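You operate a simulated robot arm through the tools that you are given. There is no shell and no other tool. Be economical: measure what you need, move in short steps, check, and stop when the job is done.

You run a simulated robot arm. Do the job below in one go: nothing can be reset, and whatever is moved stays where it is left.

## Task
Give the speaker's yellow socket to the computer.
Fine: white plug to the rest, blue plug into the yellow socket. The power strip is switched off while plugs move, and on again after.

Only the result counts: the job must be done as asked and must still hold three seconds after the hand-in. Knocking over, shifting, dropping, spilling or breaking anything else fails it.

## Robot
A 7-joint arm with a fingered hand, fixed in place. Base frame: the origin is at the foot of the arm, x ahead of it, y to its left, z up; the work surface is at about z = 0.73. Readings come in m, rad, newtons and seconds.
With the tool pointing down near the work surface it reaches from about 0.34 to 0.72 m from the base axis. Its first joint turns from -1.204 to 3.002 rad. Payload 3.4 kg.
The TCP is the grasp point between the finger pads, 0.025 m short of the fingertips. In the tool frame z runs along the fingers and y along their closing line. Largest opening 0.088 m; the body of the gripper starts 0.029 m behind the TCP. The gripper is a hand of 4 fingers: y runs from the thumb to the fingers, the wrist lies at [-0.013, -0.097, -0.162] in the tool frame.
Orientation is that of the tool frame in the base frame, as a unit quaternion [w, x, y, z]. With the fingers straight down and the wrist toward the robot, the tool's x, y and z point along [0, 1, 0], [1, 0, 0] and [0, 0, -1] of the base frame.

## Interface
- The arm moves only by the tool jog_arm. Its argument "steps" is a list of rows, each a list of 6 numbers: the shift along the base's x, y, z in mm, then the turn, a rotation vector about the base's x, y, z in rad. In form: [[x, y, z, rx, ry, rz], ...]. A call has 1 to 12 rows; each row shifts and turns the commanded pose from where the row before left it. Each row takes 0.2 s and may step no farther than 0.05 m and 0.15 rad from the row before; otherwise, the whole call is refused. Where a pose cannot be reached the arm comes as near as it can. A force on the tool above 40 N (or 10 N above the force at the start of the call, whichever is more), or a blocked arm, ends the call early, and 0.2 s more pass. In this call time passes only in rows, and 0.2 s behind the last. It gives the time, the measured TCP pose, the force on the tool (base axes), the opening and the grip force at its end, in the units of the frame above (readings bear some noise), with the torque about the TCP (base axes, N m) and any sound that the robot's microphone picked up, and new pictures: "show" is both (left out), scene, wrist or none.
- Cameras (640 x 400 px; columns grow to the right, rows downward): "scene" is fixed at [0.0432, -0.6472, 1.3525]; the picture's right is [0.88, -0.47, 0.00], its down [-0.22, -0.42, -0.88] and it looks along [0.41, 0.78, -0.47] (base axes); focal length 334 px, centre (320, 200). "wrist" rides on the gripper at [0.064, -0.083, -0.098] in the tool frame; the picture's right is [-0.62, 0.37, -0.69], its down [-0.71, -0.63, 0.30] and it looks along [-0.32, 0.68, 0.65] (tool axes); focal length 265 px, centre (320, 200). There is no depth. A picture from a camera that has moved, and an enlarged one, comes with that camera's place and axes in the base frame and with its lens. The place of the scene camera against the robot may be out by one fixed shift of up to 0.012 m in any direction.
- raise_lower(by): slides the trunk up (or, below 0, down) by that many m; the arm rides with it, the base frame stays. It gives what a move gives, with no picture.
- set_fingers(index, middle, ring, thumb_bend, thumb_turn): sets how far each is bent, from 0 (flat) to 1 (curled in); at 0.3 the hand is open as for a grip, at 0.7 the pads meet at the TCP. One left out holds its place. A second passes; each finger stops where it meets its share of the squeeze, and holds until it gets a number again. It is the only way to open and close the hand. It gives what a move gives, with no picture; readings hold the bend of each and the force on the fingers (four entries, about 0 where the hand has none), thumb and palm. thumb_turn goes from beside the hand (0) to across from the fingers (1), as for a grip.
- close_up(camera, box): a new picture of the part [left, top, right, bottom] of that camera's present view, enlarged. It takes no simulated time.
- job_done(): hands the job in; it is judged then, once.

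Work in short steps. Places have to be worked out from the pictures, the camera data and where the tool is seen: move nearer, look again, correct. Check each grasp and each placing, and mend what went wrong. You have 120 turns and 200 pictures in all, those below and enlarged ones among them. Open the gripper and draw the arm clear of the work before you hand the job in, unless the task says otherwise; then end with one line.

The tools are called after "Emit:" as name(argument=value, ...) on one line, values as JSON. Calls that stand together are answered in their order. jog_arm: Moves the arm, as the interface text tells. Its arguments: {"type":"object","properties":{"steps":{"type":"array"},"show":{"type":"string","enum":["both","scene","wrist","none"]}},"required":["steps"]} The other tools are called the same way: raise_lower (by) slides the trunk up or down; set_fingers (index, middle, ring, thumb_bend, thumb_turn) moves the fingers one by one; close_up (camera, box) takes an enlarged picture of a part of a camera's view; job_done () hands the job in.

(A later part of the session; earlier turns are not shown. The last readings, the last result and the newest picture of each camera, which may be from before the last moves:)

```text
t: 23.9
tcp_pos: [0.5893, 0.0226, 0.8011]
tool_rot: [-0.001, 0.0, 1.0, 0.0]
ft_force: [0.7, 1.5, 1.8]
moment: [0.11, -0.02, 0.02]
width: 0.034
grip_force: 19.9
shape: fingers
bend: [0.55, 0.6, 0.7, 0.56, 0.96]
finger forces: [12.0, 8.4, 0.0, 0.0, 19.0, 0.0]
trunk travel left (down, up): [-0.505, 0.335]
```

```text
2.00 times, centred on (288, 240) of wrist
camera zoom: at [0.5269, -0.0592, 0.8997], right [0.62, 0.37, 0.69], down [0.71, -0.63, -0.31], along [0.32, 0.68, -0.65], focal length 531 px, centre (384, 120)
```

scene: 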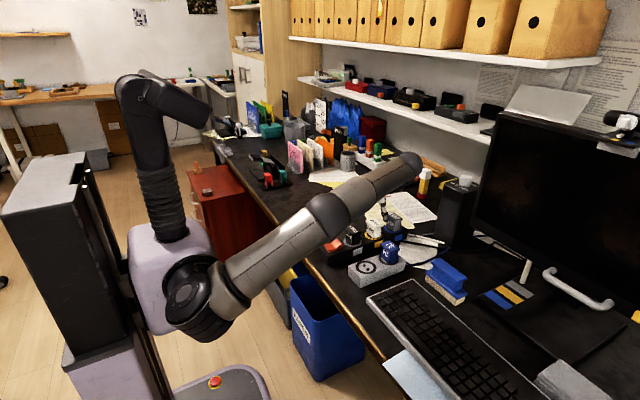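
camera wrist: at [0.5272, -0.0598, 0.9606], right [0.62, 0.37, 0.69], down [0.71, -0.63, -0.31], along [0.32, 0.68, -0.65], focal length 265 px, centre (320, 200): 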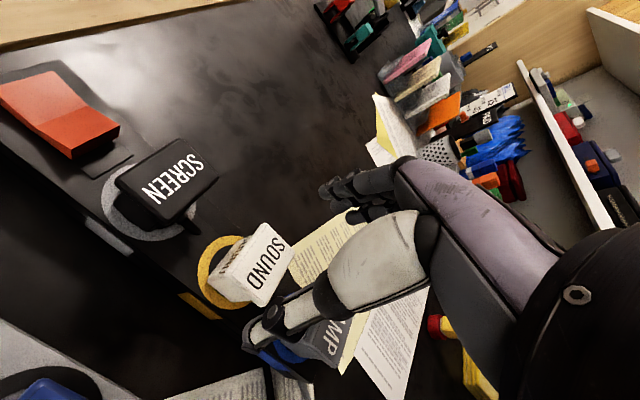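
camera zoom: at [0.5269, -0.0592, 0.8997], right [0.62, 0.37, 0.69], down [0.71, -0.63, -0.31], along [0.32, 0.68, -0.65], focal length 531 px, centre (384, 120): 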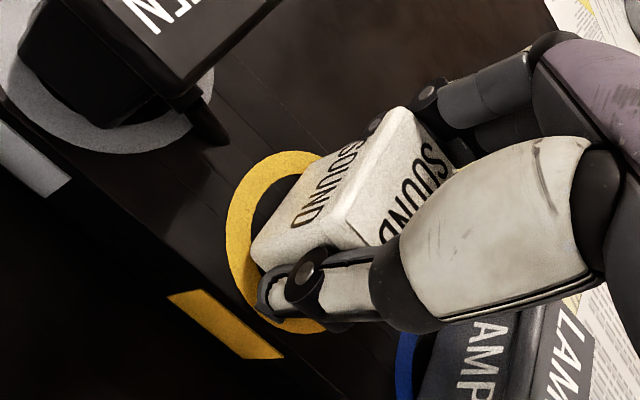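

Thumb (19 N), index and middle hold the plug; ring passed beside it. I pull straight up slowly.

Emit:
jog_arm(steps=[[0, 0, 4, 0, 0, 0], [0, 0, 4, 0, 0, 0], [0, 0, 5, 0, 0, 0], [0, 0, 7, 0, 0, 0]], show="none")

Emit:
close_up(camera="scene", box=[330, 190, 442, 260])

Emit:
close_up(camera="wrist", box=[128, 140, 448, 340])

```text
t: 24.9
tcp_pos: [0.591, 0.0231, 0.821]
tool_rot: [-0.001, 0.0, 1.0, 0.0]
ft_force: [0.5, 0.7, -0.9]
moment: [-0.02, -0.02, 0.0]
width: 0.0343
grip_force: 19.3
shape: fingers
bend: [0.55, 0.6, 0.7, 0.56, 0.96]
finger forces: [11.9, 7.8, 0.1, 0.1, 19.3, 0.0]
trunk travel left (down, up): [-0.505, 0.335]
```

```text
5.71 times, centred on (386, 225) of scene
camera zoom: at [0.0432, -0.6472, 1.3525], right [0.88, -0.47, 0.0], down [-0.22, -0.42, -0.88], along [0.41, 0.78, -0.47], focal length 1912 px, centre (-57, 57)
```

zoom: 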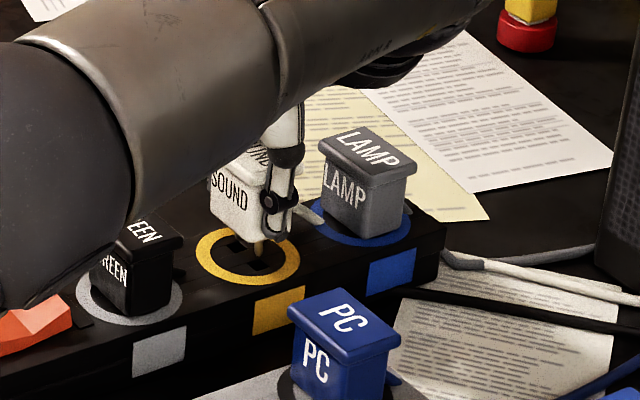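

```text
2.00 times, centred on (288, 240) of wrist
camera zoom: at [0.5273, -0.0594, 0.9195], right [0.62, 0.37, 0.69], down [0.71, -0.63, -0.31], along [0.32, 0.68, -0.65], focal length 531 px, centre (384, 120)
```

zoom: 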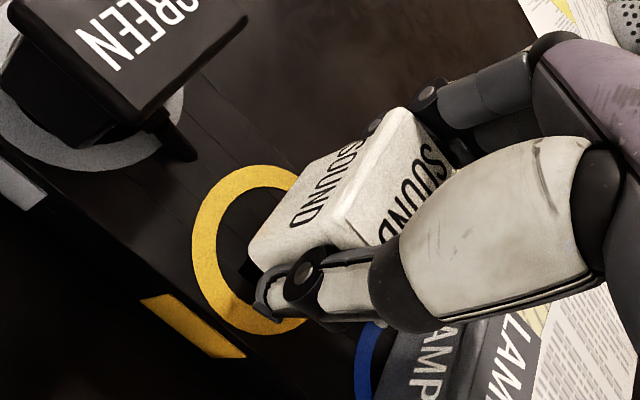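

The white plug is out with pins visible; the yellow socket is free. I lift to z≈0.90 and carry it toward the free rest socket (≈(0.482,-0.093)), stopping above it.

Emit:
jog_arm(steps=[[0, 0, 40, 0, 0, 0], [0, 0, 40, 0, 0, 0], [-27, -29, 0, 0, 0, 0], [-27, -29, 0, 0, 0, 0], [-27, -29, 0, 0, 0, 0], [-27, -29, 0, 0, 0, 0]])

```text
t: 26.4
tcp_pos: [0.484, -0.0931, 0.9023]
tool_rot: [-0.001, 0.001, 1.0, 0.001]
ft_force: [0.3, -0.3, -0.5]
moment: [0.02, -0.02, -0.01]
width: 0.0339
grip_force: 19.5
shape: fingers
bend: [0.55, 0.6, 0.7, 0.56, 0.96]
finger forces: [11.8, 7.6, 0.0, 0.0, 19.2, 0.1]
trunk travel left (down, up): [-0.505, 0.335]
camera wrist: at [0.4187, -0.176, 0.9999], right [0.62, 0.37, 0.69], down [0.71, -0.63, -0.31], along [0.32, 0.68, -0.65], focal length 265 px, centre (320, 200)
```

scene: 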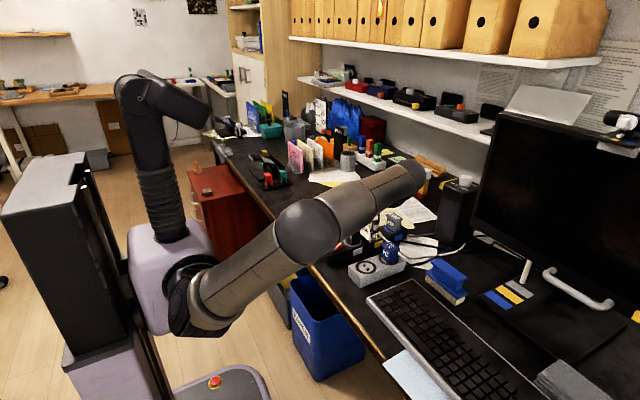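
wrist: 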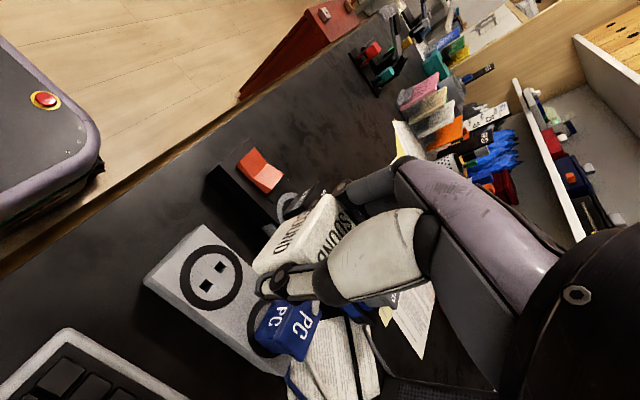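

The free rest socket shows clearly at ≈(0.482,-0.096) with block top ≈0.757 (lower than the strip). I descend to TCP z≈0.83 and look closely.

Emit:
jog_arm(steps=[[-2, -3, -35, 0, 0, 0], [0, 0, -35, 0, 0, 0]], show="none")

Emit:
close_up(camera="scene", box=[330, 215, 442, 285])

Emit:
close_up(camera="wrist", box=[128, 140, 448, 340])

```text
t: 26.9
tcp_pos: [0.4817, -0.0963, 0.8294]
tool_rot: [-0.002, -0.001, 1.0, 0.0]
ft_force: [-0.7, 0.8, -0.8]
moment: [0.01, -0.02, 0.01]
width: 0.0339
grip_force: 19.0
shape: fingers
bend: [0.55, 0.6, 0.7, 0.56, 0.96]
finger forces: [11.8, 7.5, 0.0, 0.0, 19.1, 0.0]
trunk travel left (down, up): [-0.505, 0.335]
```

```text
5.71 times, centred on (386, 250) of scene
camera zoom: at [0.0432, -0.6472, 1.3525], right [0.88, -0.47, 0.0], down [-0.22, -0.42, -0.88], along [0.41, 0.78, -0.47], focal length 1912 px, centre (-57, -86)
```

zoom: 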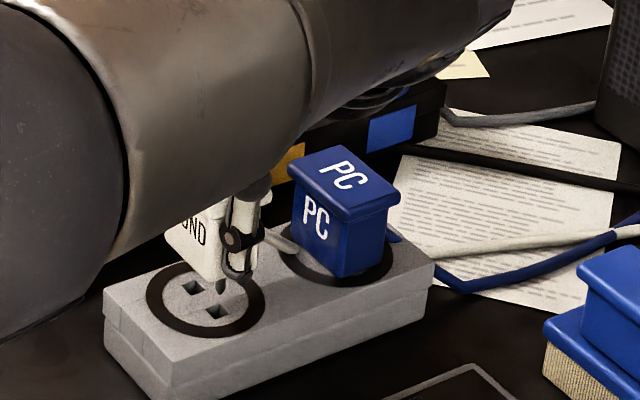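

```text
2.00 times, centred on (288, 240) of wrist
camera zoom: at [0.4173, -0.1787, 0.9287], right [0.62, 0.37, 0.69], down [0.71, -0.63, -0.31], along [0.32, 0.68, -0.65], focal length 531 px, centre (384, 120)
```

zoom: 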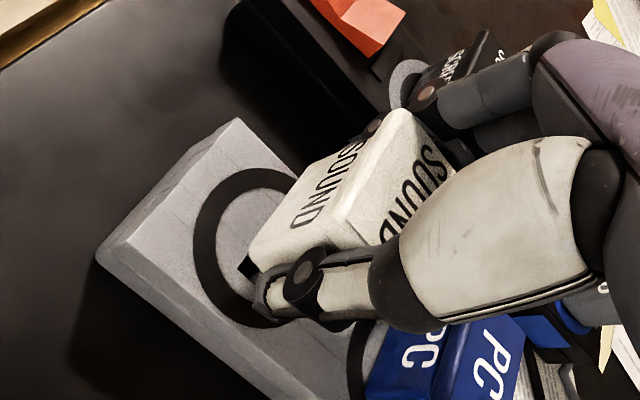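

The pins hover over the holes; I enlarge both views at the pins to judge the remaining offset.

Emit:
close_up(camera="scene", box=[352, 244, 384, 276])

Emit:
close_up(camera="wrist", box=[216, 230, 296, 310])

```text
12.50 times, centred on (368, 260) of scene
camera zoom: at [0.0432, -0.6472, 1.3525], right [0.88, -0.47, 0.0], down [-0.22, -0.42, -0.88], along [0.41, 0.78, -0.47], focal length 4182 px, centre (-280, -550)
```

zoom: 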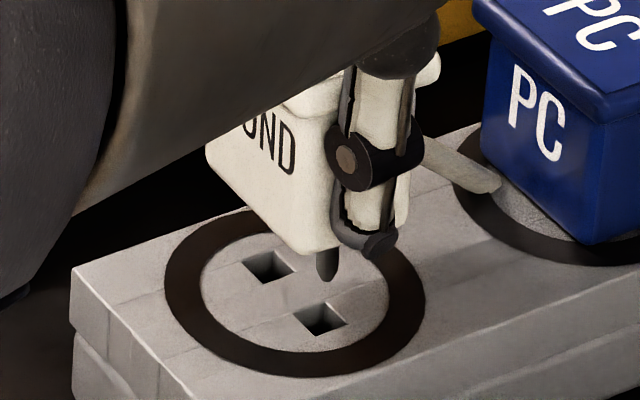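

```text
5.00 times, centred on (256, 270) of wrist
camera zoom: at [0.4173, -0.1787, 0.9287], right [0.62, 0.37, 0.69], down [0.71, -0.63, -0.31], along [0.32, 0.68, -0.65], focal length 1327 px, centre (640, -150)
```

zoom: 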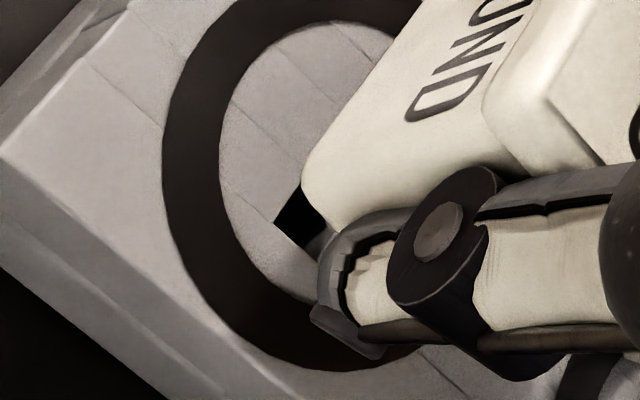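

Both views are degenerate in height, so I measure the block's and strip's edge heights against the table before going down.

Emit:
close_up(camera="scene", box=[340, 255, 410, 300])

Emit:
close_up(camera="scene", box=[380, 215, 428, 275])

```text
8.89 times, centred on (375, 278) of scene
camera zoom: at [0.0432, -0.6472, 1.3525], right [0.88, -0.47, 0.0], down [-0.22, -0.42, -0.88], along [0.41, 0.78, -0.47], focal length 2974 px, centre (-169, -489)
```

zoom: 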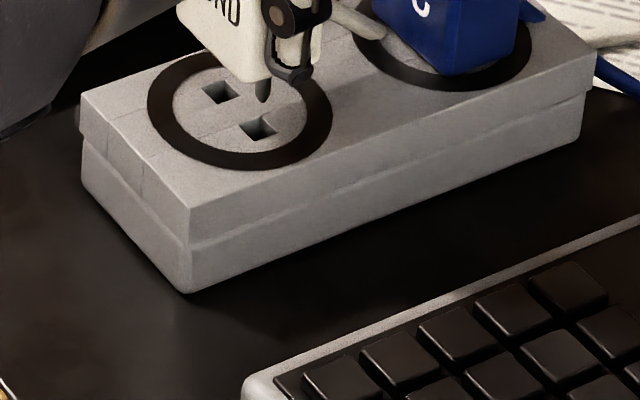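

```text
6.67 times, centred on (404, 245) of scene
camera zoom: at [0.0432, -0.6472, 1.3525], right [0.88, -0.47, 0.0], down [-0.22, -0.42, -0.88], along [0.41, 0.78, -0.47], focal length 2230 px, centre (-240, -100)
```

zoom: 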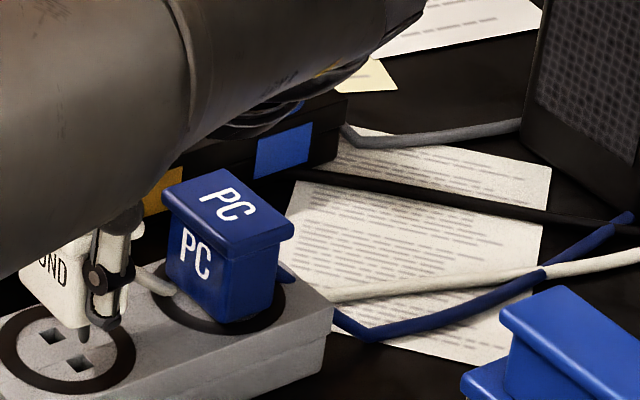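

Height estimates disagree by ~1 cm, but ambiguity vanishes as the pins near the surface. I descend 7 mm and look again.

Emit:
jog_arm(steps=[[0, 0, -4, 0, 0, 0], [0, 0, -3, 0, 0, 0]], show="none")

Emit:
close_up(camera="scene", box=[352, 244, 384, 276])

Emit:
close_up(camera="wrist", box=[216, 230, 296, 310])

```text
t: 27.6
tcp_pos: [0.4815, -0.097, 0.8245]
tool_rot: [-0.001, 0.001, 1.0, 0.001]
ft_force: [0.1, 0.5, -0.3]
moment: [0.01, -0.03, 0.02]
width: 0.0341
grip_force: 19.2
shape: fingers
bend: [0.55, 0.6, 0.7, 0.56, 0.96]
finger forces: [11.9, 7.4, 0.0, 0.0, 19.0, 0.1]
trunk travel left (down, up): [-0.505, 0.335]
```

```text
12.50 times, centred on (368, 260) of scene
camera zoom: at [0.0432, -0.6472, 1.3525], right [0.88, -0.47, 0.0], down [-0.22, -0.42, -0.88], along [0.41, 0.78, -0.47], focal length 4182 px, centre (-280, -550)
```

zoom: 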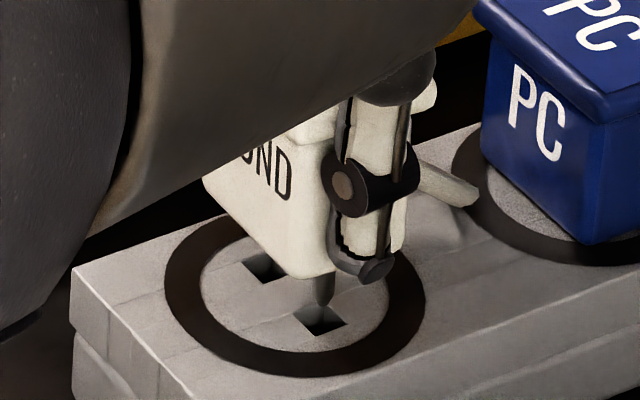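

```text
5.00 times, centred on (256, 270) of wrist
camera zoom: at [0.417, -0.1785, 0.9221], right [0.62, 0.37, 0.69], down [0.71, -0.63, -0.31], along [0.32, 0.68, -0.65], focal length 1327 px, centre (640, -150)
```

zoom: 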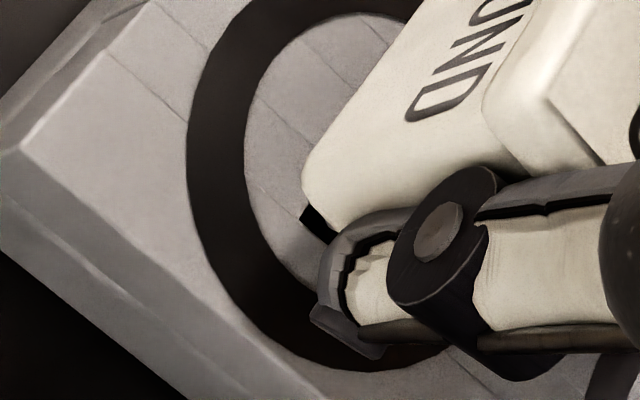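

No contact yet; the pin tip is just above the front hole in the picture. Down 4 mm more.

Emit:
jog_arm(steps=[[-1, 0, -2, 0, 0, 0], [0, 0, -2, 0, 0, 0]], show="none")

Emit:
close_up(camera="scene", box=[352, 244, 384, 276])

```text
t: 28.1
tcp_pos: [0.4794, -0.0962, 0.8196]
tool_rot: [-0.001, -0.001, 1.0, 0.0]
ft_force: [-0.4, 0.5, -0.7]
moment: [-0.02, 0.04, 0.02]
width: 0.0339
grip_force: 19.2
shape: fingers
bend: [0.55, 0.6, 0.7, 0.56, 0.96]
finger forces: [11.8, 7.6, 0.0, 0.0, 19.0, 0.1]
trunk travel left (down, up): [-0.505, 0.335]
```

```text
12.50 times, centred on (368, 260) of scene
camera zoom: at [0.0432, -0.6472, 1.3525], right [0.88, -0.47, 0.0], down [-0.22, -0.42, -0.88], along [0.41, 0.78, -0.47], focal length 4182 px, centre (-280, -550)
```

zoom: 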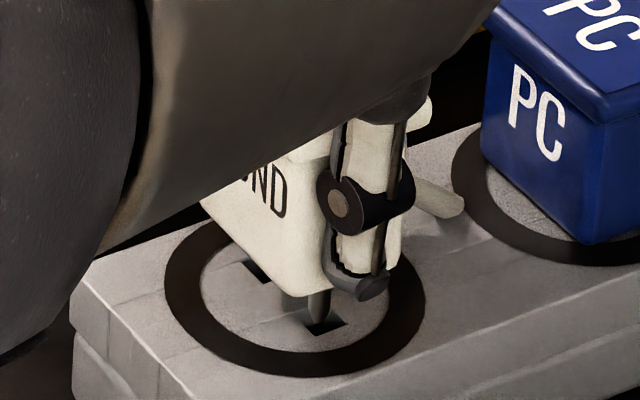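

Pin tip coincides with the hole now with no contact force. Down 2 mm more to see whether it enters.

Emit:
jog_arm(steps=[[0, 0, -2.5, 0, 0, 0]], show="none")

Emit:
close_up(camera="scene", box=[356, 254, 376, 274])

```text
t: 28.6
tcp_pos: [0.48, -0.0961, 0.8167]
tool_rot: [-0.001, 0.0, 1.0, 0.0]
ft_force: [-0.4, 0.0, -1.0]
moment: [0.0, -0.01, 0.03]
width: 0.0341
grip_force: 18.6
shape: fingers
bend: [0.55, 0.6, 0.7, 0.56, 0.96]
finger forces: [11.8, 7.4, 0.0, 0.0, 19.1, 0.0]
trunk travel left (down, up): [-0.505, 0.335]
```

```text
16.00 times, centred on (366, 264) of scene
camera zoom: at [0.0432, -0.6472, 1.3525], right [0.88, -0.47, 0.0], down [-0.22, -0.42, -0.88], along [0.41, 0.78, -0.47], focal length 5352 px, centre (-416, -824)
```

zoom: 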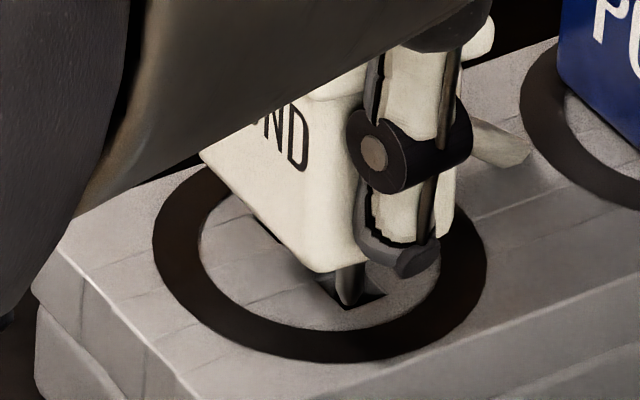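

The pin tip overlaps the hole's near corner without entering; hole lies ~+3 mm x, +4 mm y. I shift accordingly and look.

Emit:
jog_arm(steps=[[3, 4, 0.5, 0, 0, 0]], show="none")

Emit:
close_up(camera="scene", box=[356, 254, 376, 274])

Emit:
close_up(camera="wrist", box=[216, 230, 296, 310])

```text
t: 28.9
tcp_pos: [0.4827, -0.0924, 0.8186]
tool_rot: [0.0, 0.0, 1.0, 0.0]
ft_force: [-0.9, 0.2, 0.2]
moment: [0.01, -0.03, -0.03]
width: 0.034
grip_force: 18.7
shape: fingers
bend: [0.55, 0.6, 0.7, 0.56, 0.96]
finger forces: [11.8, 7.6, 0.0, 0.0, 19.0, 0.0]
trunk travel left (down, up): [-0.505, 0.335]
```

```text
16.00 times, centred on (366, 264) of scene
camera zoom: at [0.0432, -0.6472, 1.3525], right [0.88, -0.47, 0.0], down [-0.22, -0.42, -0.88], along [0.41, 0.78, -0.47], focal length 5352 px, centre (-416, -824)
```

zoom: 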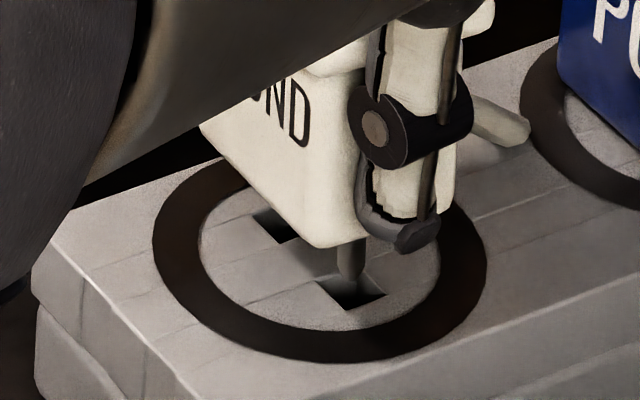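

```text
5.00 times, centred on (256, 270) of wrist
camera zoom: at [0.4194, -0.1744, 0.9162], right [0.62, 0.37, 0.69], down [0.71, -0.63, -0.31], along [0.32, 0.68, -0.65], focal length 1327 px, centre (640, -150)
```

zoom: 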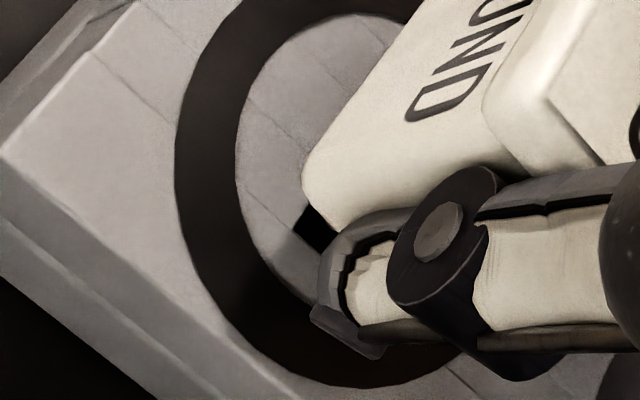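

The pin now lines up with the hole's centre column; I descend 4 mm.

Emit:
jog_arm(steps=[[0, 0, -2, 0, 0, 0], [0, 0, -2, 0, 0, 0]], show="none")

Emit:
close_up(camera="scene", box=[356, 254, 376, 274])

```text
t: 29.6
tcp_pos: [0.4824, -0.092, 0.8136]
tool_rot: [-0.001, 0.0, 1.0, 0.0]
ft_force: [0.1, -1.0, 0.2]
moment: [0.04, 0.0, -0.01]
width: 0.0341
grip_force: 18.8
shape: fingers
bend: [0.55, 0.6, 0.7, 0.56, 0.96]
finger forces: [11.9, 7.5, 0.0, 0.0, 19.1, 0.0]
trunk travel left (down, up): [-0.505, 0.335]
```

```text
16.00 times, centred on (366, 264) of scene
camera zoom: at [0.0432, -0.6472, 1.3525], right [0.88, -0.47, 0.0], down [-0.22, -0.42, -0.88], along [0.41, 0.78, -0.47], focal length 5352 px, centre (-416, -824)
```

zoom: 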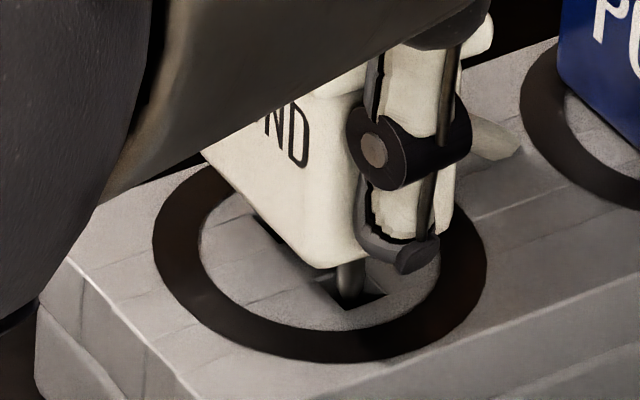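

Tip is at the hole's centre, still no contact. Two mm more.

Emit:
jog_arm(steps=[[0, 0, -2, 0, 0, 0]], show="none")

Emit:
close_up(camera="scene", box=[356, 254, 376, 274])

```text
t: 29.9
tcp_pos: [0.4831, -0.0913, 0.8118]
tool_rot: [-0.001, 0.0, 1.0, 0.001]
ft_force: [0.5, 0.6, -0.3]
moment: [-0.03, 0.0, -0.02]
width: 0.034
grip_force: 19.2
shape: fingers
bend: [0.55, 0.6, 0.7, 0.56, 0.96]
finger forces: [11.9, 7.6, 0.0, 0.0, 19.0, 0.1]
trunk travel left (down, up): [-0.505, 0.335]
```

```text
16.00 times, centred on (366, 264) of scene
camera zoom: at [0.0432, -0.6472, 1.3525], right [0.88, -0.47, 0.0], down [-0.22, -0.42, -0.88], along [0.41, 0.78, -0.47], focal length 5352 px, centre (-416, -824)
```

zoom: 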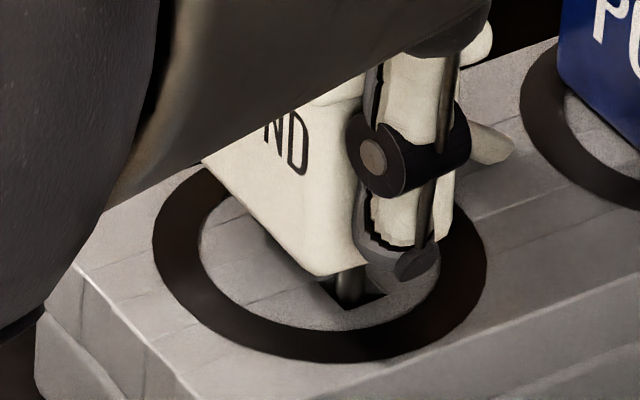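

Go on 2 mm; if it is entering, the tip will be clipped by the hole's edge.

Emit:
jog_arm(steps=[[0, 0, -2, 0, 0, 0]], show="none")

Emit:
close_up(camera="scene", box=[361, 258, 373, 270])

```text
t: 30.4
tcp_pos: [0.4828, -0.0923, 0.8092]
tool_rot: [0.0, 0.0, 1.0, 0.001]
ft_force: [0.6, 0.9, -0.5]
moment: [0.05, -0.05, 0.04]
width: 0.0337
grip_force: 19.8
shape: fingers
bend: [0.55, 0.6, 0.7, 0.56, 0.96]
finger forces: [12.0, 7.9, 0.1, 0.1, 18.7, 0.0]
trunk travel left (down, up): [-0.505, 0.335]
```

```text
16.00 times, centred on (367, 264) of scene
camera zoom: at [0.0432, -0.6472, 1.3525], right [0.88, -0.47, 0.0], down [-0.22, -0.42, -0.88], along [0.41, 0.78, -0.47], focal length 5352 px, centre (-432, -824)
```

zoom: 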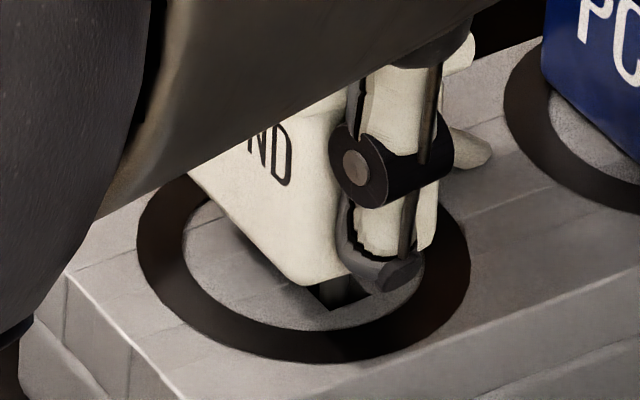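

The pin is clipped by the hole edge: it is entering. I continue down in small rows until it seats.

Emit:
jog_arm(steps=[[0, 0, -2, 0, 0, 0], [0, 0, -2, 0, 0, 0]], show="none")

Emit:
close_up(camera="scene", box=[352, 248, 384, 280])

```text
t: 30.9
tcp_pos: [0.4832, -0.0925, 0.806]
tool_rot: [-0.001, -0.001, 1.0, 0.001]
ft_force: [1.2, 1.7, 0.4]
moment: [0.1, -0.02, 0.02]
width: 0.0338
grip_force: 19.7
shape: fingers
bend: [0.55, 0.6, 0.7, 0.56, 0.96]
finger forces: [12.3, 8.4, 0.0, 0.0, 18.5, 0.0]
trunk travel left (down, up): [-0.505, 0.335]
```

```text
12.50 times, centred on (368, 264) of scene
camera zoom: at [0.0432, -0.6472, 1.3525], right [0.88, -0.47, 0.0], down [-0.22, -0.42, -0.88], along [0.41, 0.78, -0.47], focal length 4182 px, centre (-280, -600)
```

zoom: 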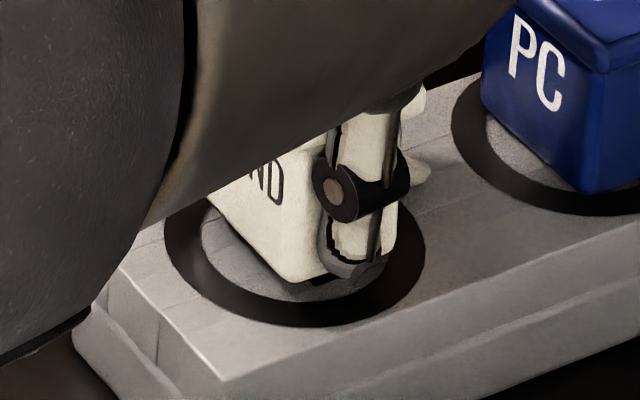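

Only ~2 N side force; pins are going in. Continue down until the upward force rises.

Emit:
jog_arm(steps=[[0, 0, -2, 0, 0, 0], [0, 0, -1.5, 0, 0, 0]], show="none")

Emit:
close_up(camera="scene", box=[352, 248, 384, 280])

```text
t: 31.6
tcp_pos: [0.4823, -0.0926, 0.8022]
tool_rot: [-0.001, 0.0, 1.0, 0.0]
ft_force: [0.6, 1.1, 0.5]
moment: [0.06, -0.06, -0.01]
width: 0.034
grip_force: 19.4
shape: fingers
bend: [0.55, 0.6, 0.7, 0.56, 0.96]
finger forces: [12.2, 8.3, 0.0, 0.1, 18.6, 0.0]
trunk travel left (down, up): [-0.505, 0.335]
```

```text
12.50 times, centred on (368, 264) of scene
camera zoom: at [0.0432, -0.6472, 1.3525], right [0.88, -0.47, 0.0], down [-0.22, -0.42, -0.88], along [0.41, 0.78, -0.47], focal length 4182 px, centre (-280, -600)
```

zoom: 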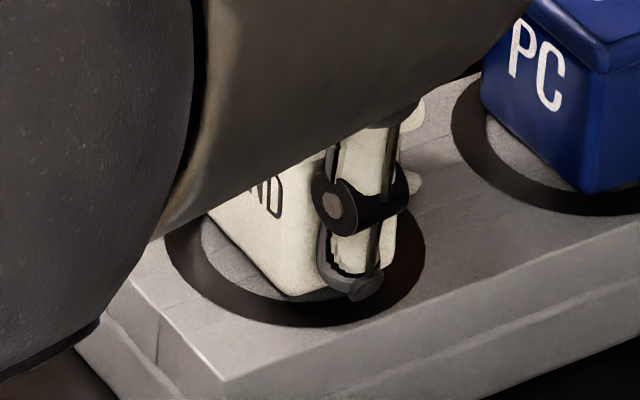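

Almost flush. A final push down in 1 mm rows.

Emit:
jog_arm(steps=[[0, 0, -1, 0, 0, 0], [0, 0, -1, 0, 0, 0], [0, 0, -1, 0, 0, 0]], show="none")

Emit:
close_up(camera="scene", box=[352, 248, 384, 280])

```text
t: 32.4
tcp_pos: [0.4827, -0.0912, 0.8006]
tool_rot: [0.001, 0.0, 1.0, 0.001]
ft_force: [0.6, -0.1, 6.7]
moment: [0.12, 0.0, 0.03]
width: 0.0336
grip_force: 19.5
shape: fingers
bend: [0.55, 0.6, 0.7, 0.56, 0.96]
finger forces: [11.5, 8.2, 0.1, 0.1, 19.6, 0.0]
trunk travel left (down, up): [-0.505, 0.335]
```

```text
12.50 times, centred on (368, 264) of scene
camera zoom: at [0.0432, -0.6472, 1.3525], right [0.88, -0.47, 0.0], down [-0.22, -0.42, -0.88], along [0.41, 0.78, -0.47], focal length 4182 px, centre (-280, -600)
```

zoom: 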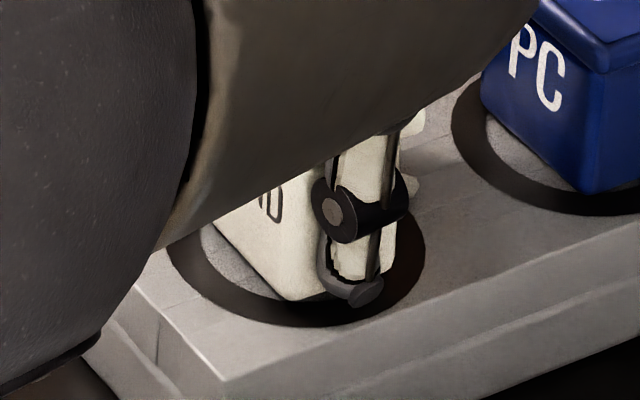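

Seated: upward force 6.7 N at z≈0.80, flush like PC. I release the white plug and lift clear.

Emit:
set_fingers(index=0.3, middle=0.3, ring=0.3, thumb_bend=0.3)

Emit:
jog_arm(steps=[[0, 0, 20, 0, 0, 0], [0, 0, 40, 0, 0, 0], [0, 0, 40, 0, 0, 0]])

Emit:
close_up(camera="wrist", box=[128, 180, 448, 380])

```text
t: 33.4
tcp_pos: [0.4823, -0.0921, 0.7991]
tool_rot: [-0.001, 0.0, 1.0, 0.0]
ft_force: [-0.5, -0.2, -0.3]
moment: [-0.02, -0.05, 0.01]
width: 0.0846
grip_force: 0.1
shape: fingers
bend: [0.3, 0.3, 0.3, 0.3, 0.97]
finger forces: [0.0, 0.0, 0.0, 0.1, 0.0, 0.1]
trunk travel left (down, up): [-0.505, 0.335]
```

```text
t: 34.1
tcp_pos: [0.4832, -0.0904, 0.9003]
tool_rot: [-0.001, -0.001, 1.0, 0.001]
ft_force: [-0.2, 0.7, 0.6]
moment: [0.01, 0.0, -0.03]
width: 0.0844
grip_force: 0.0
shape: fingers
bend: [0.3, 0.3, 0.3, 0.3, 0.97]
finger forces: [0.0, 0.1, 0.0, 0.0, 0.1, 0.0]
trunk travel left (down, up): [-0.505, 0.335]
camera wrist: at [0.4191, -0.1739, 0.9984], right [0.62, 0.37, 0.69], down [0.71, -0.63, -0.31], along [0.32, 0.68, -0.65], focal length 265 px, centre (320, 200)
```

scene: 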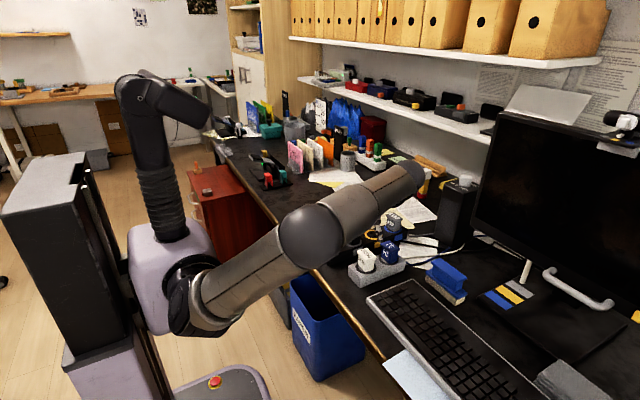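
wrist: 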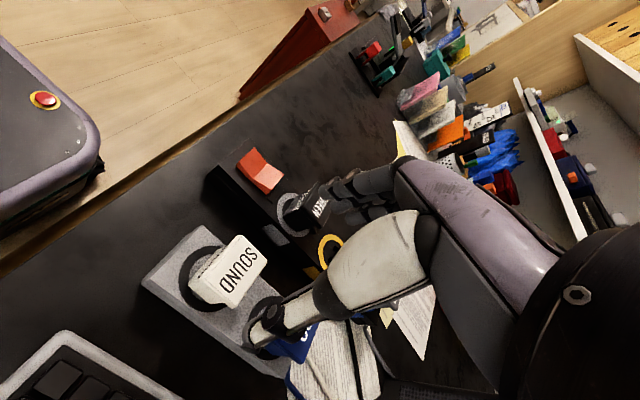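

```text
2.00 times, centred on (288, 280) of wrist
camera zoom: at [0.4191, -0.1739, 0.9984], right [0.62, 0.37, 0.69], down [0.71, -0.63, -0.31], along [0.32, 0.68, -0.65], focal length 531 px, centre (384, 40)
```

zoom: 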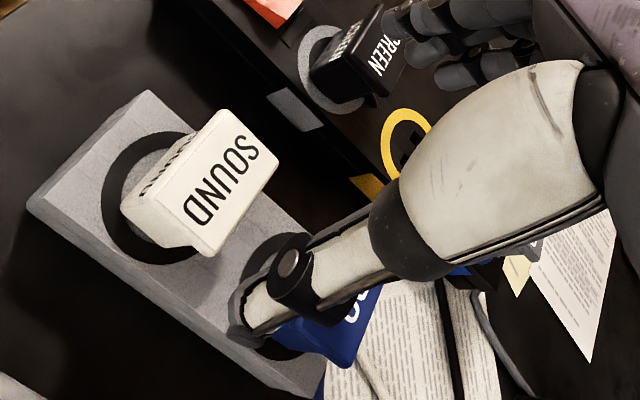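

White plug sits well. I move +74 mm in x over the blue plug (TCP target ≈(0.557,-0.092)) and descend partly to check alignment.

Emit:
jog_arm(steps=[[37, -1, 0, 0, 0, 0], [37, 0, 0, 0, 0, 0], [0, 0, -35, 0, 0, 0], [0, 0, -35, 0, 0, 0]], show="none")

Emit:
close_up(camera="scene", box=[340, 215, 436, 275])

Emit:
close_up(camera="wrist", box=[96, 140, 416, 340])

```text
t: 35.1
tcp_pos: [0.5566, -0.0922, 0.8278]
tool_rot: [-0.001, 0.0, 1.0, 0.001]
ft_force: [-0.3, -0.2, -0.5]
moment: [0.01, 0.03, 0.02]
width: 0.0843
grip_force: 0.0
shape: fingers
bend: [0.3, 0.3, 0.3, 0.3, 0.97]
finger forces: [0.0, 0.0, 0.0, 0.0, 0.0, 0.0]
trunk travel left (down, up): [-0.505, 0.335]
```

```text
6.67 times, centred on (388, 245) of scene
camera zoom: at [0.0432, -0.6472, 1.3525], right [0.88, -0.47, 0.0], down [-0.22, -0.42, -0.88], along [0.41, 0.78, -0.47], focal length 2230 px, centre (-133, -100)
```

zoom: 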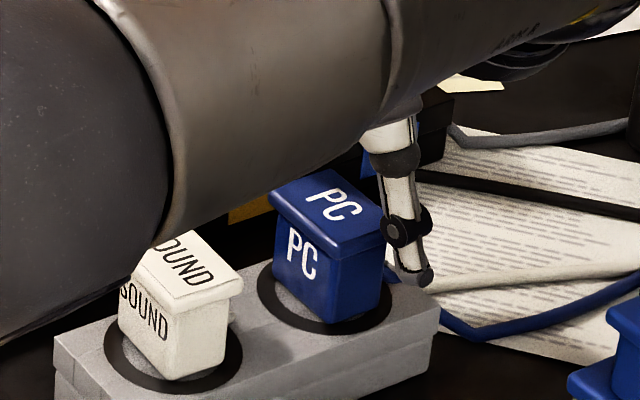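

```text
2.00 times, centred on (256, 240) of wrist
camera zoom: at [0.4939, -0.1754, 0.927], right [0.62, 0.37, 0.69], down [0.71, -0.63, -0.31], along [0.32, 0.68, -0.65], focal length 531 px, centre (448, 120)
```

zoom: 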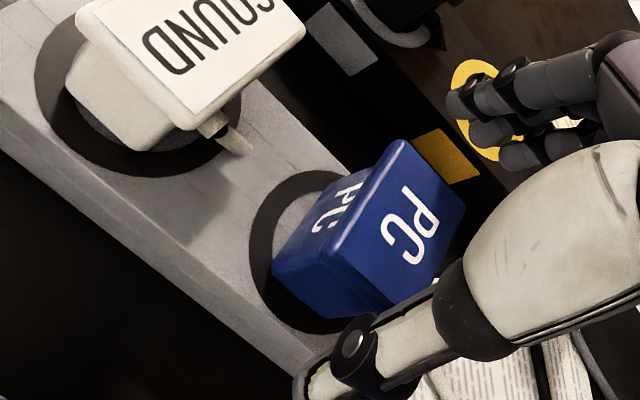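

The relation looks similar to the first grasp. I descend to TCP z≈0.801 and pre-close to 0.45 to check centring.

Emit:
jog_arm(steps=[[0, 0, -14, 0, 0, 0], [0, 0, -13, 0, 0, 0]], show="none")

Emit:
set_fingers(index=0.45, middle=0.45, ring=0.45, thumb_bend=0.45)

Emit:
close_up(camera="scene", box=[340, 215, 436, 275])

Emit:
close_up(camera="wrist", box=[128, 140, 448, 340])

```text
t: 35.8
tcp_pos: [0.5572, -0.0932, 0.8014]
tool_rot: [-0.002, 0.0, 1.0, 0.0]
ft_force: [1.5, 0.0, 0.2]
moment: [0.01, 0.0, 0.0]
width: 0.0843
grip_force: 0.0
shape: fingers
bend: [0.3, 0.3, 0.3, 0.3, 0.97]
finger forces: [0.0, 0.0, 0.0, 0.0, 0.0, 0.0]
trunk travel left (down, up): [-0.505, 0.335]
```

```text
t: 36.8
tcp_pos: [0.5575, -0.0935, 0.8018]
tool_rot: [-0.002, -0.001, 1.0, 0.0]
ft_force: [0.2, -0.9, 0.0]
moment: [-0.01, -0.01, 0.0]
width: 0.0534
grip_force: 0.0
shape: fingers
bend: [0.45, 0.45, 0.45, 0.45, 0.97]
finger forces: [0.0, 0.1, 0.0, 0.0, 0.0, 0.0]
trunk travel left (down, up): [-0.505, 0.335]
```

```text
6.67 times, centred on (388, 245) of scene
camera zoom: at [0.0432, -0.6472, 1.3525], right [0.88, -0.47, 0.0], down [-0.22, -0.42, -0.88], along [0.41, 0.78, -0.47], focal length 2230 px, centre (-133, -100)
```

zoom: 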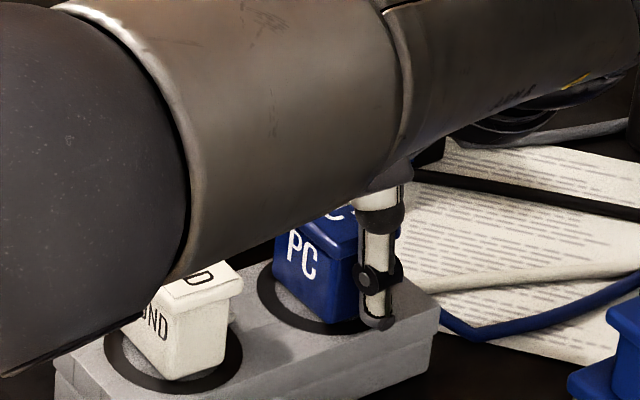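

```text
2.00 times, centred on (288, 240) of wrist
camera zoom: at [0.4937, -0.176, 0.9002], right [0.62, 0.37, 0.69], down [0.71, -0.63, -0.31], along [0.32, 0.68, -0.65], focal length 531 px, centre (384, 120)
```

zoom: 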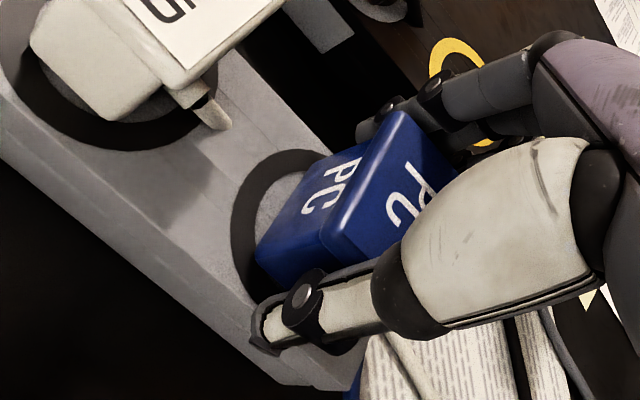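

Picture is nearly identical to the first grasp at the same stage, so I close to grip.

Emit:
set_fingers(index=0.7, middle=0.7, ring=0.7, thumb_bend=0.7)

Emit:
jog_arm(steps=[[0, 0, 4, 0, 0, 0], [0, 0, 4, 0, 0, 0], [0, 0, 5, 0, 0, 0], [0, 0, 7, 0, 0, 0]], show="none")

Emit:
close_up(camera="scene", box=[340, 215, 436, 275])

Emit:
close_up(camera="wrist", box=[128, 140, 448, 340])

```text
t: 37.8
tcp_pos: [0.557, -0.0934, 0.8022]
tool_rot: [-0.001, 0.0, 1.0, 0.0]
ft_force: [-0.7, 0.9, 1.9]
moment: [0.09, -0.04, 0.02]
width: 0.0341
grip_force: 19.5
shape: fingers
bend: [0.54, 0.59, 0.7, 0.56, 0.96]
finger forces: [11.9, 8.6, 0.1, 0.1, 18.9, 0.0]
trunk travel left (down, up): [-0.505, 0.335]
```

```text
t: 38.8
tcp_pos: [0.5568, -0.0931, 0.821]
tool_rot: [-0.001, 0.0, 1.0, 0.001]
ft_force: [1.0, -0.1, -0.2]
moment: [0.01, 0.01, -0.01]
width: 0.0342
grip_force: 19.4
shape: fingers
bend: [0.55, 0.6, 0.7, 0.56, 0.96]
finger forces: [11.7, 8.0, 0.0, 0.1, 19.2, 0.0]
trunk travel left (down, up): [-0.505, 0.335]
```

```text
6.67 times, centred on (388, 245) of scene
camera zoom: at [0.0432, -0.6472, 1.3525], right [0.88, -0.47, 0.0], down [-0.22, -0.42, -0.88], along [0.41, 0.78, -0.47], focal length 2230 px, centre (-133, -100)
```

zoom: 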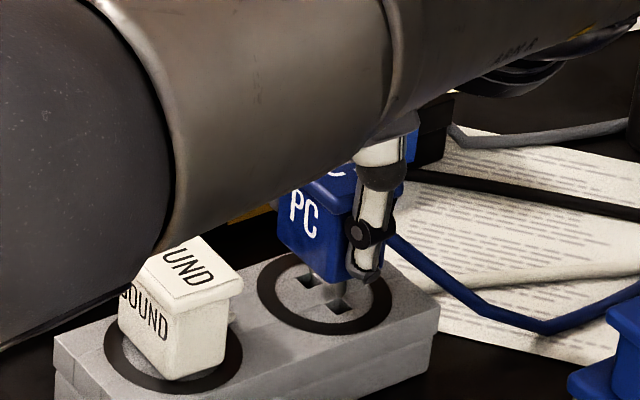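

```text
2.00 times, centred on (288, 240) of wrist
camera zoom: at [0.4934, -0.1758, 0.9206], right [0.62, 0.37, 0.69], down [0.71, -0.63, -0.31], along [0.32, 0.68, -0.65], focal length 531 px, centre (384, 120)
```

zoom: 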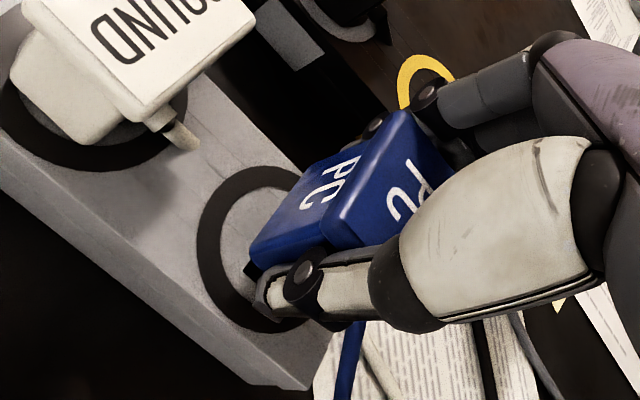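

Blue plug is out. I lift to ≈0.90, move +33 mm x, +116 mm y, then descend to 20 mm above the yellow seat.

Emit:
jog_arm(steps=[[0, 0, 40, 0, 0, 0], [0, 0, 40, 0, 0, 0], [11, 38, 0, 0, 0, 0], [11, 39, 0, 0, 0, 0], [11, 39, 0, 0, 0, 0], [0, 0, -40, 0, 0, 0], [0, 0, -40, 0, 0, 0]], show="none")

Emit:
close_up(camera="scene", box=[330, 190, 442, 260])

Emit:
close_up(camera="wrist", box=[128, 140, 448, 340])

```text
t: 40.4
tcp_pos: [0.5901, 0.0238, 0.8212]
tool_rot: [-0.001, 0.0, 1.0, 0.001]
ft_force: [-0.8, -0.2, -0.1]
moment: [-0.03, 0.01, -0.01]
width: 0.0342
grip_force: 19.1
shape: fingers
bend: [0.55, 0.6, 0.7, 0.56, 0.96]
finger forces: [11.6, 7.7, 0.0, 0.0, 19.0, 0.0]
trunk travel left (down, up): [-0.505, 0.335]
```

```text
5.71 times, centred on (386, 225) of scene
camera zoom: at [0.0432, -0.6472, 1.3525], right [0.88, -0.47, 0.0], down [-0.22, -0.42, -0.88], along [0.41, 0.78, -0.47], focal length 1912 px, centre (-57, 57)
```

zoom: 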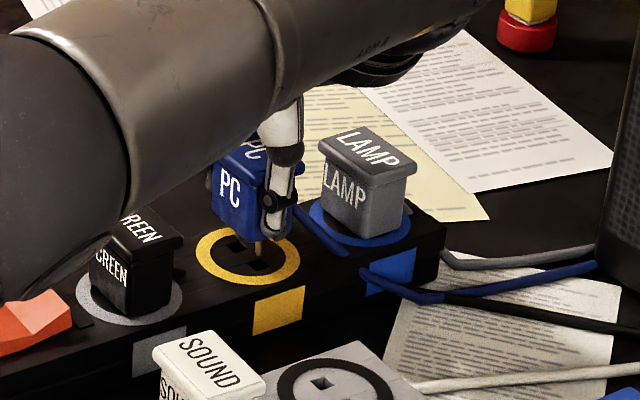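

```text
2.00 times, centred on (288, 240) of wrist
camera zoom: at [0.527, -0.0594, 0.9204], right [0.62, 0.37, 0.69], down [0.71, -0.63, -0.31], along [0.32, 0.68, -0.65], focal length 531 px, centre (384, 120)
```

zoom: 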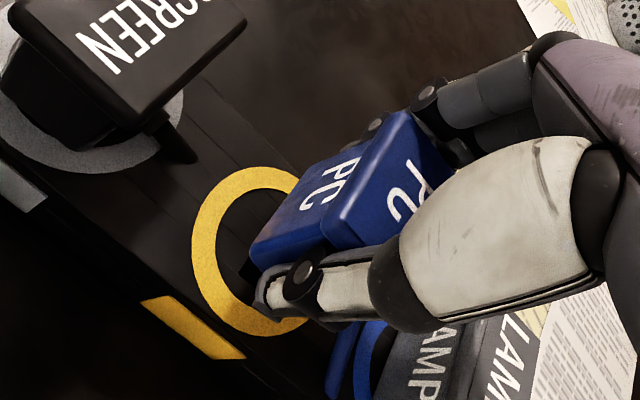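

The picture matches the white plug's pull-out pose exactly. I descend gently into the yellow socket.

Emit:
jog_arm(steps=[[0, 0, -4, 0, 0, 0], [0, 0, -4, 0, 0, 0], [0, 0, -3, 0, 0, 0], [0, 0, -3, 0, 0, 0], [0, 0, -2, 0, 0, 0], [0, 0, -2, 0, 0, 0]], show="none")

Emit:
close_up(camera="scene", box=[354, 210, 402, 250])

```text
t: 41.8
tcp_pos: [0.5904, 0.0223, 0.8032]
tool_rot: [0.0, 0.0, 1.0, 0.0]
ft_force: [1.0, 2.0, 0.0]
moment: [0.03, -0.01, 0.01]
width: 0.0338
grip_force: 19.8
shape: fingers
bend: [0.55, 0.6, 0.7, 0.56, 0.96]
finger forces: [11.8, 8.0, 0.0, 0.0, 18.9, 0.0]
trunk travel left (down, up): [-0.505, 0.335]
```

```text
10.00 times, centred on (378, 230) of scene
camera zoom: at [0.0432, -0.6472, 1.3525], right [0.88, -0.47, 0.0], down [-0.22, -0.42, -0.88], along [0.41, 0.78, -0.47], focal length 3345 px, centre (-260, -100)
```

zoom: 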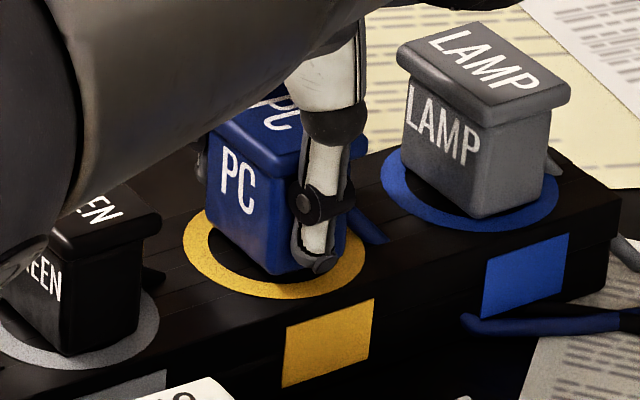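

It went in freely; a last few 1 mm rows to seat it fully.

Emit:
jog_arm(steps=[[0, 0, -1, 0, 0, 0], [0, 0, -1, 0, 0, 0], [0, 0, -1, 0, 0, 0], [0, 0, -1, 0, 0, 0]], show="none")

Emit:
close_up(camera="scene", box=[354, 210, 402, 250])

```text
t: 42.8
tcp_pos: [0.5897, 0.0229, 0.8017]
tool_rot: [0.002, 0.0, 1.0, 0.0]
ft_force: [0.1, -0.7, 5.3]
moment: [0.08, 0.02, -0.03]
width: 0.034
grip_force: 19.4
shape: fingers
bend: [0.55, 0.6, 0.7, 0.56, 0.96]
finger forces: [11.5, 7.9, 0.0, 0.0, 19.5, 0.0]
trunk travel left (down, up): [-0.505, 0.335]
```

```text
10.00 times, centred on (378, 230) of scene
camera zoom: at [0.0432, -0.6472, 1.3525], right [0.88, -0.47, 0.0], down [-0.22, -0.42, -0.88], along [0.41, 0.78, -0.47], focal length 3345 px, centre (-260, -100)
```

zoom: 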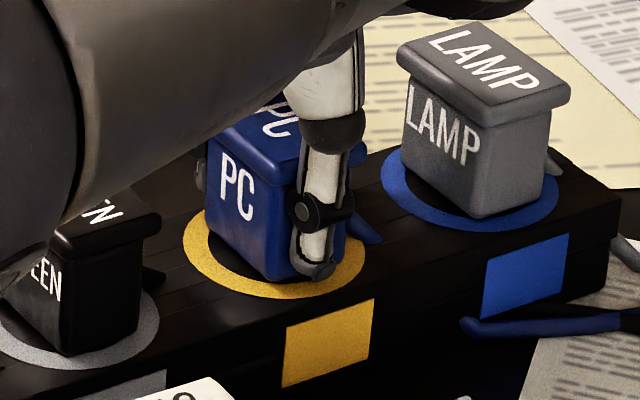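

Seated (5.3 N upward at z≈0.80). I release, lift and view the result.

Emit:
set_fingers(index=0.3, middle=0.3, ring=0.3, thumb_bend=0.3)

Emit:
jog_arm(steps=[[0, 0, 20, 0, 0, 0], [0, 0, 45, 0, 0, 0], [0, 0, 45, 0, 0, 0], [0, 0, 40, 0, 0, 0]])

Emit:
close_up(camera="scene", box=[330, 195, 442, 280])

```text
t: 43.8
tcp_pos: [0.5898, 0.0226, 0.8001]
tool_rot: [-0.001, 0.0, 1.0, 0.0]
ft_force: [-0.2, 0.3, 0.2]
moment: [0.02, 0.03, -0.01]
width: 0.0843
grip_force: 0.1
shape: fingers
bend: [0.3, 0.3, 0.3, 0.3, 0.97]
finger forces: [0.0, 0.1, 0.0, 0.0, 0.0, 0.1]
trunk travel left (down, up): [-0.505, 0.335]
```

```text
t: 44.8
tcp_pos: [0.5779, 0.0123, 0.9444]
tool_rot: [-0.001, -0.001, 1.0, 0.0]
ft_force: [0.0, 0.9, -0.3]
moment: [0.04, -0.06, 0.03]
width: 0.0845
grip_force: 0.0
shape: fingers
bend: [0.3, 0.3, 0.3, 0.3, 0.97]
finger forces: [0.1, 0.1, 0.0, 0.1, 0.0, 0.0]
out of reach, approached as far as the arm can: row 4
trunk travel left (down, up): [-0.505, 0.335]
camera wrist: at [0.5144, -0.0705, 1.0431], right [0.62, 0.37, 0.69], down [0.71, -0.63, -0.31], along [0.32, 0.68, -0.65], focal length 265 px, centre (320, 200)
```

scene: 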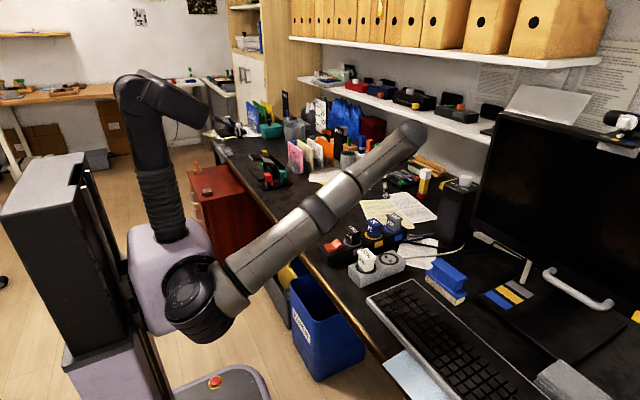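
wrist: 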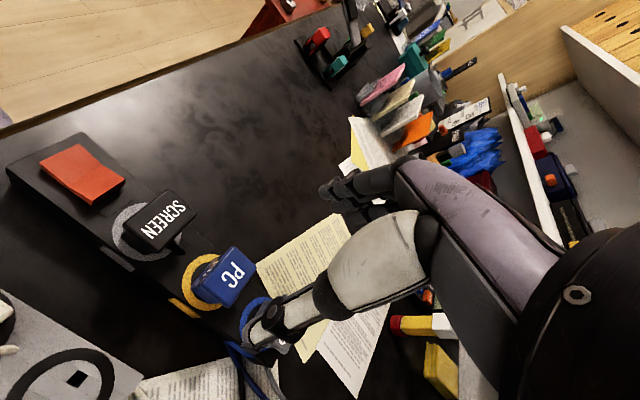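

```text
4.71 times, centred on (386, 238) of scene
camera zoom: at [0.0432, -0.6472, 1.3525], right [0.88, -0.47, 0.0], down [-0.22, -0.42, -0.88], along [0.41, 0.78, -0.47], focal length 1574 px, centre (9, 24)
```

zoom: 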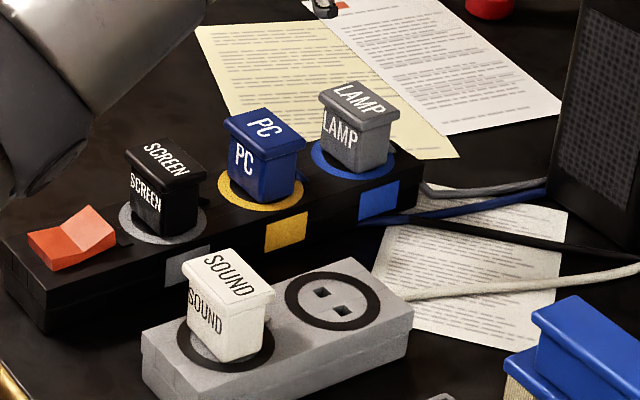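

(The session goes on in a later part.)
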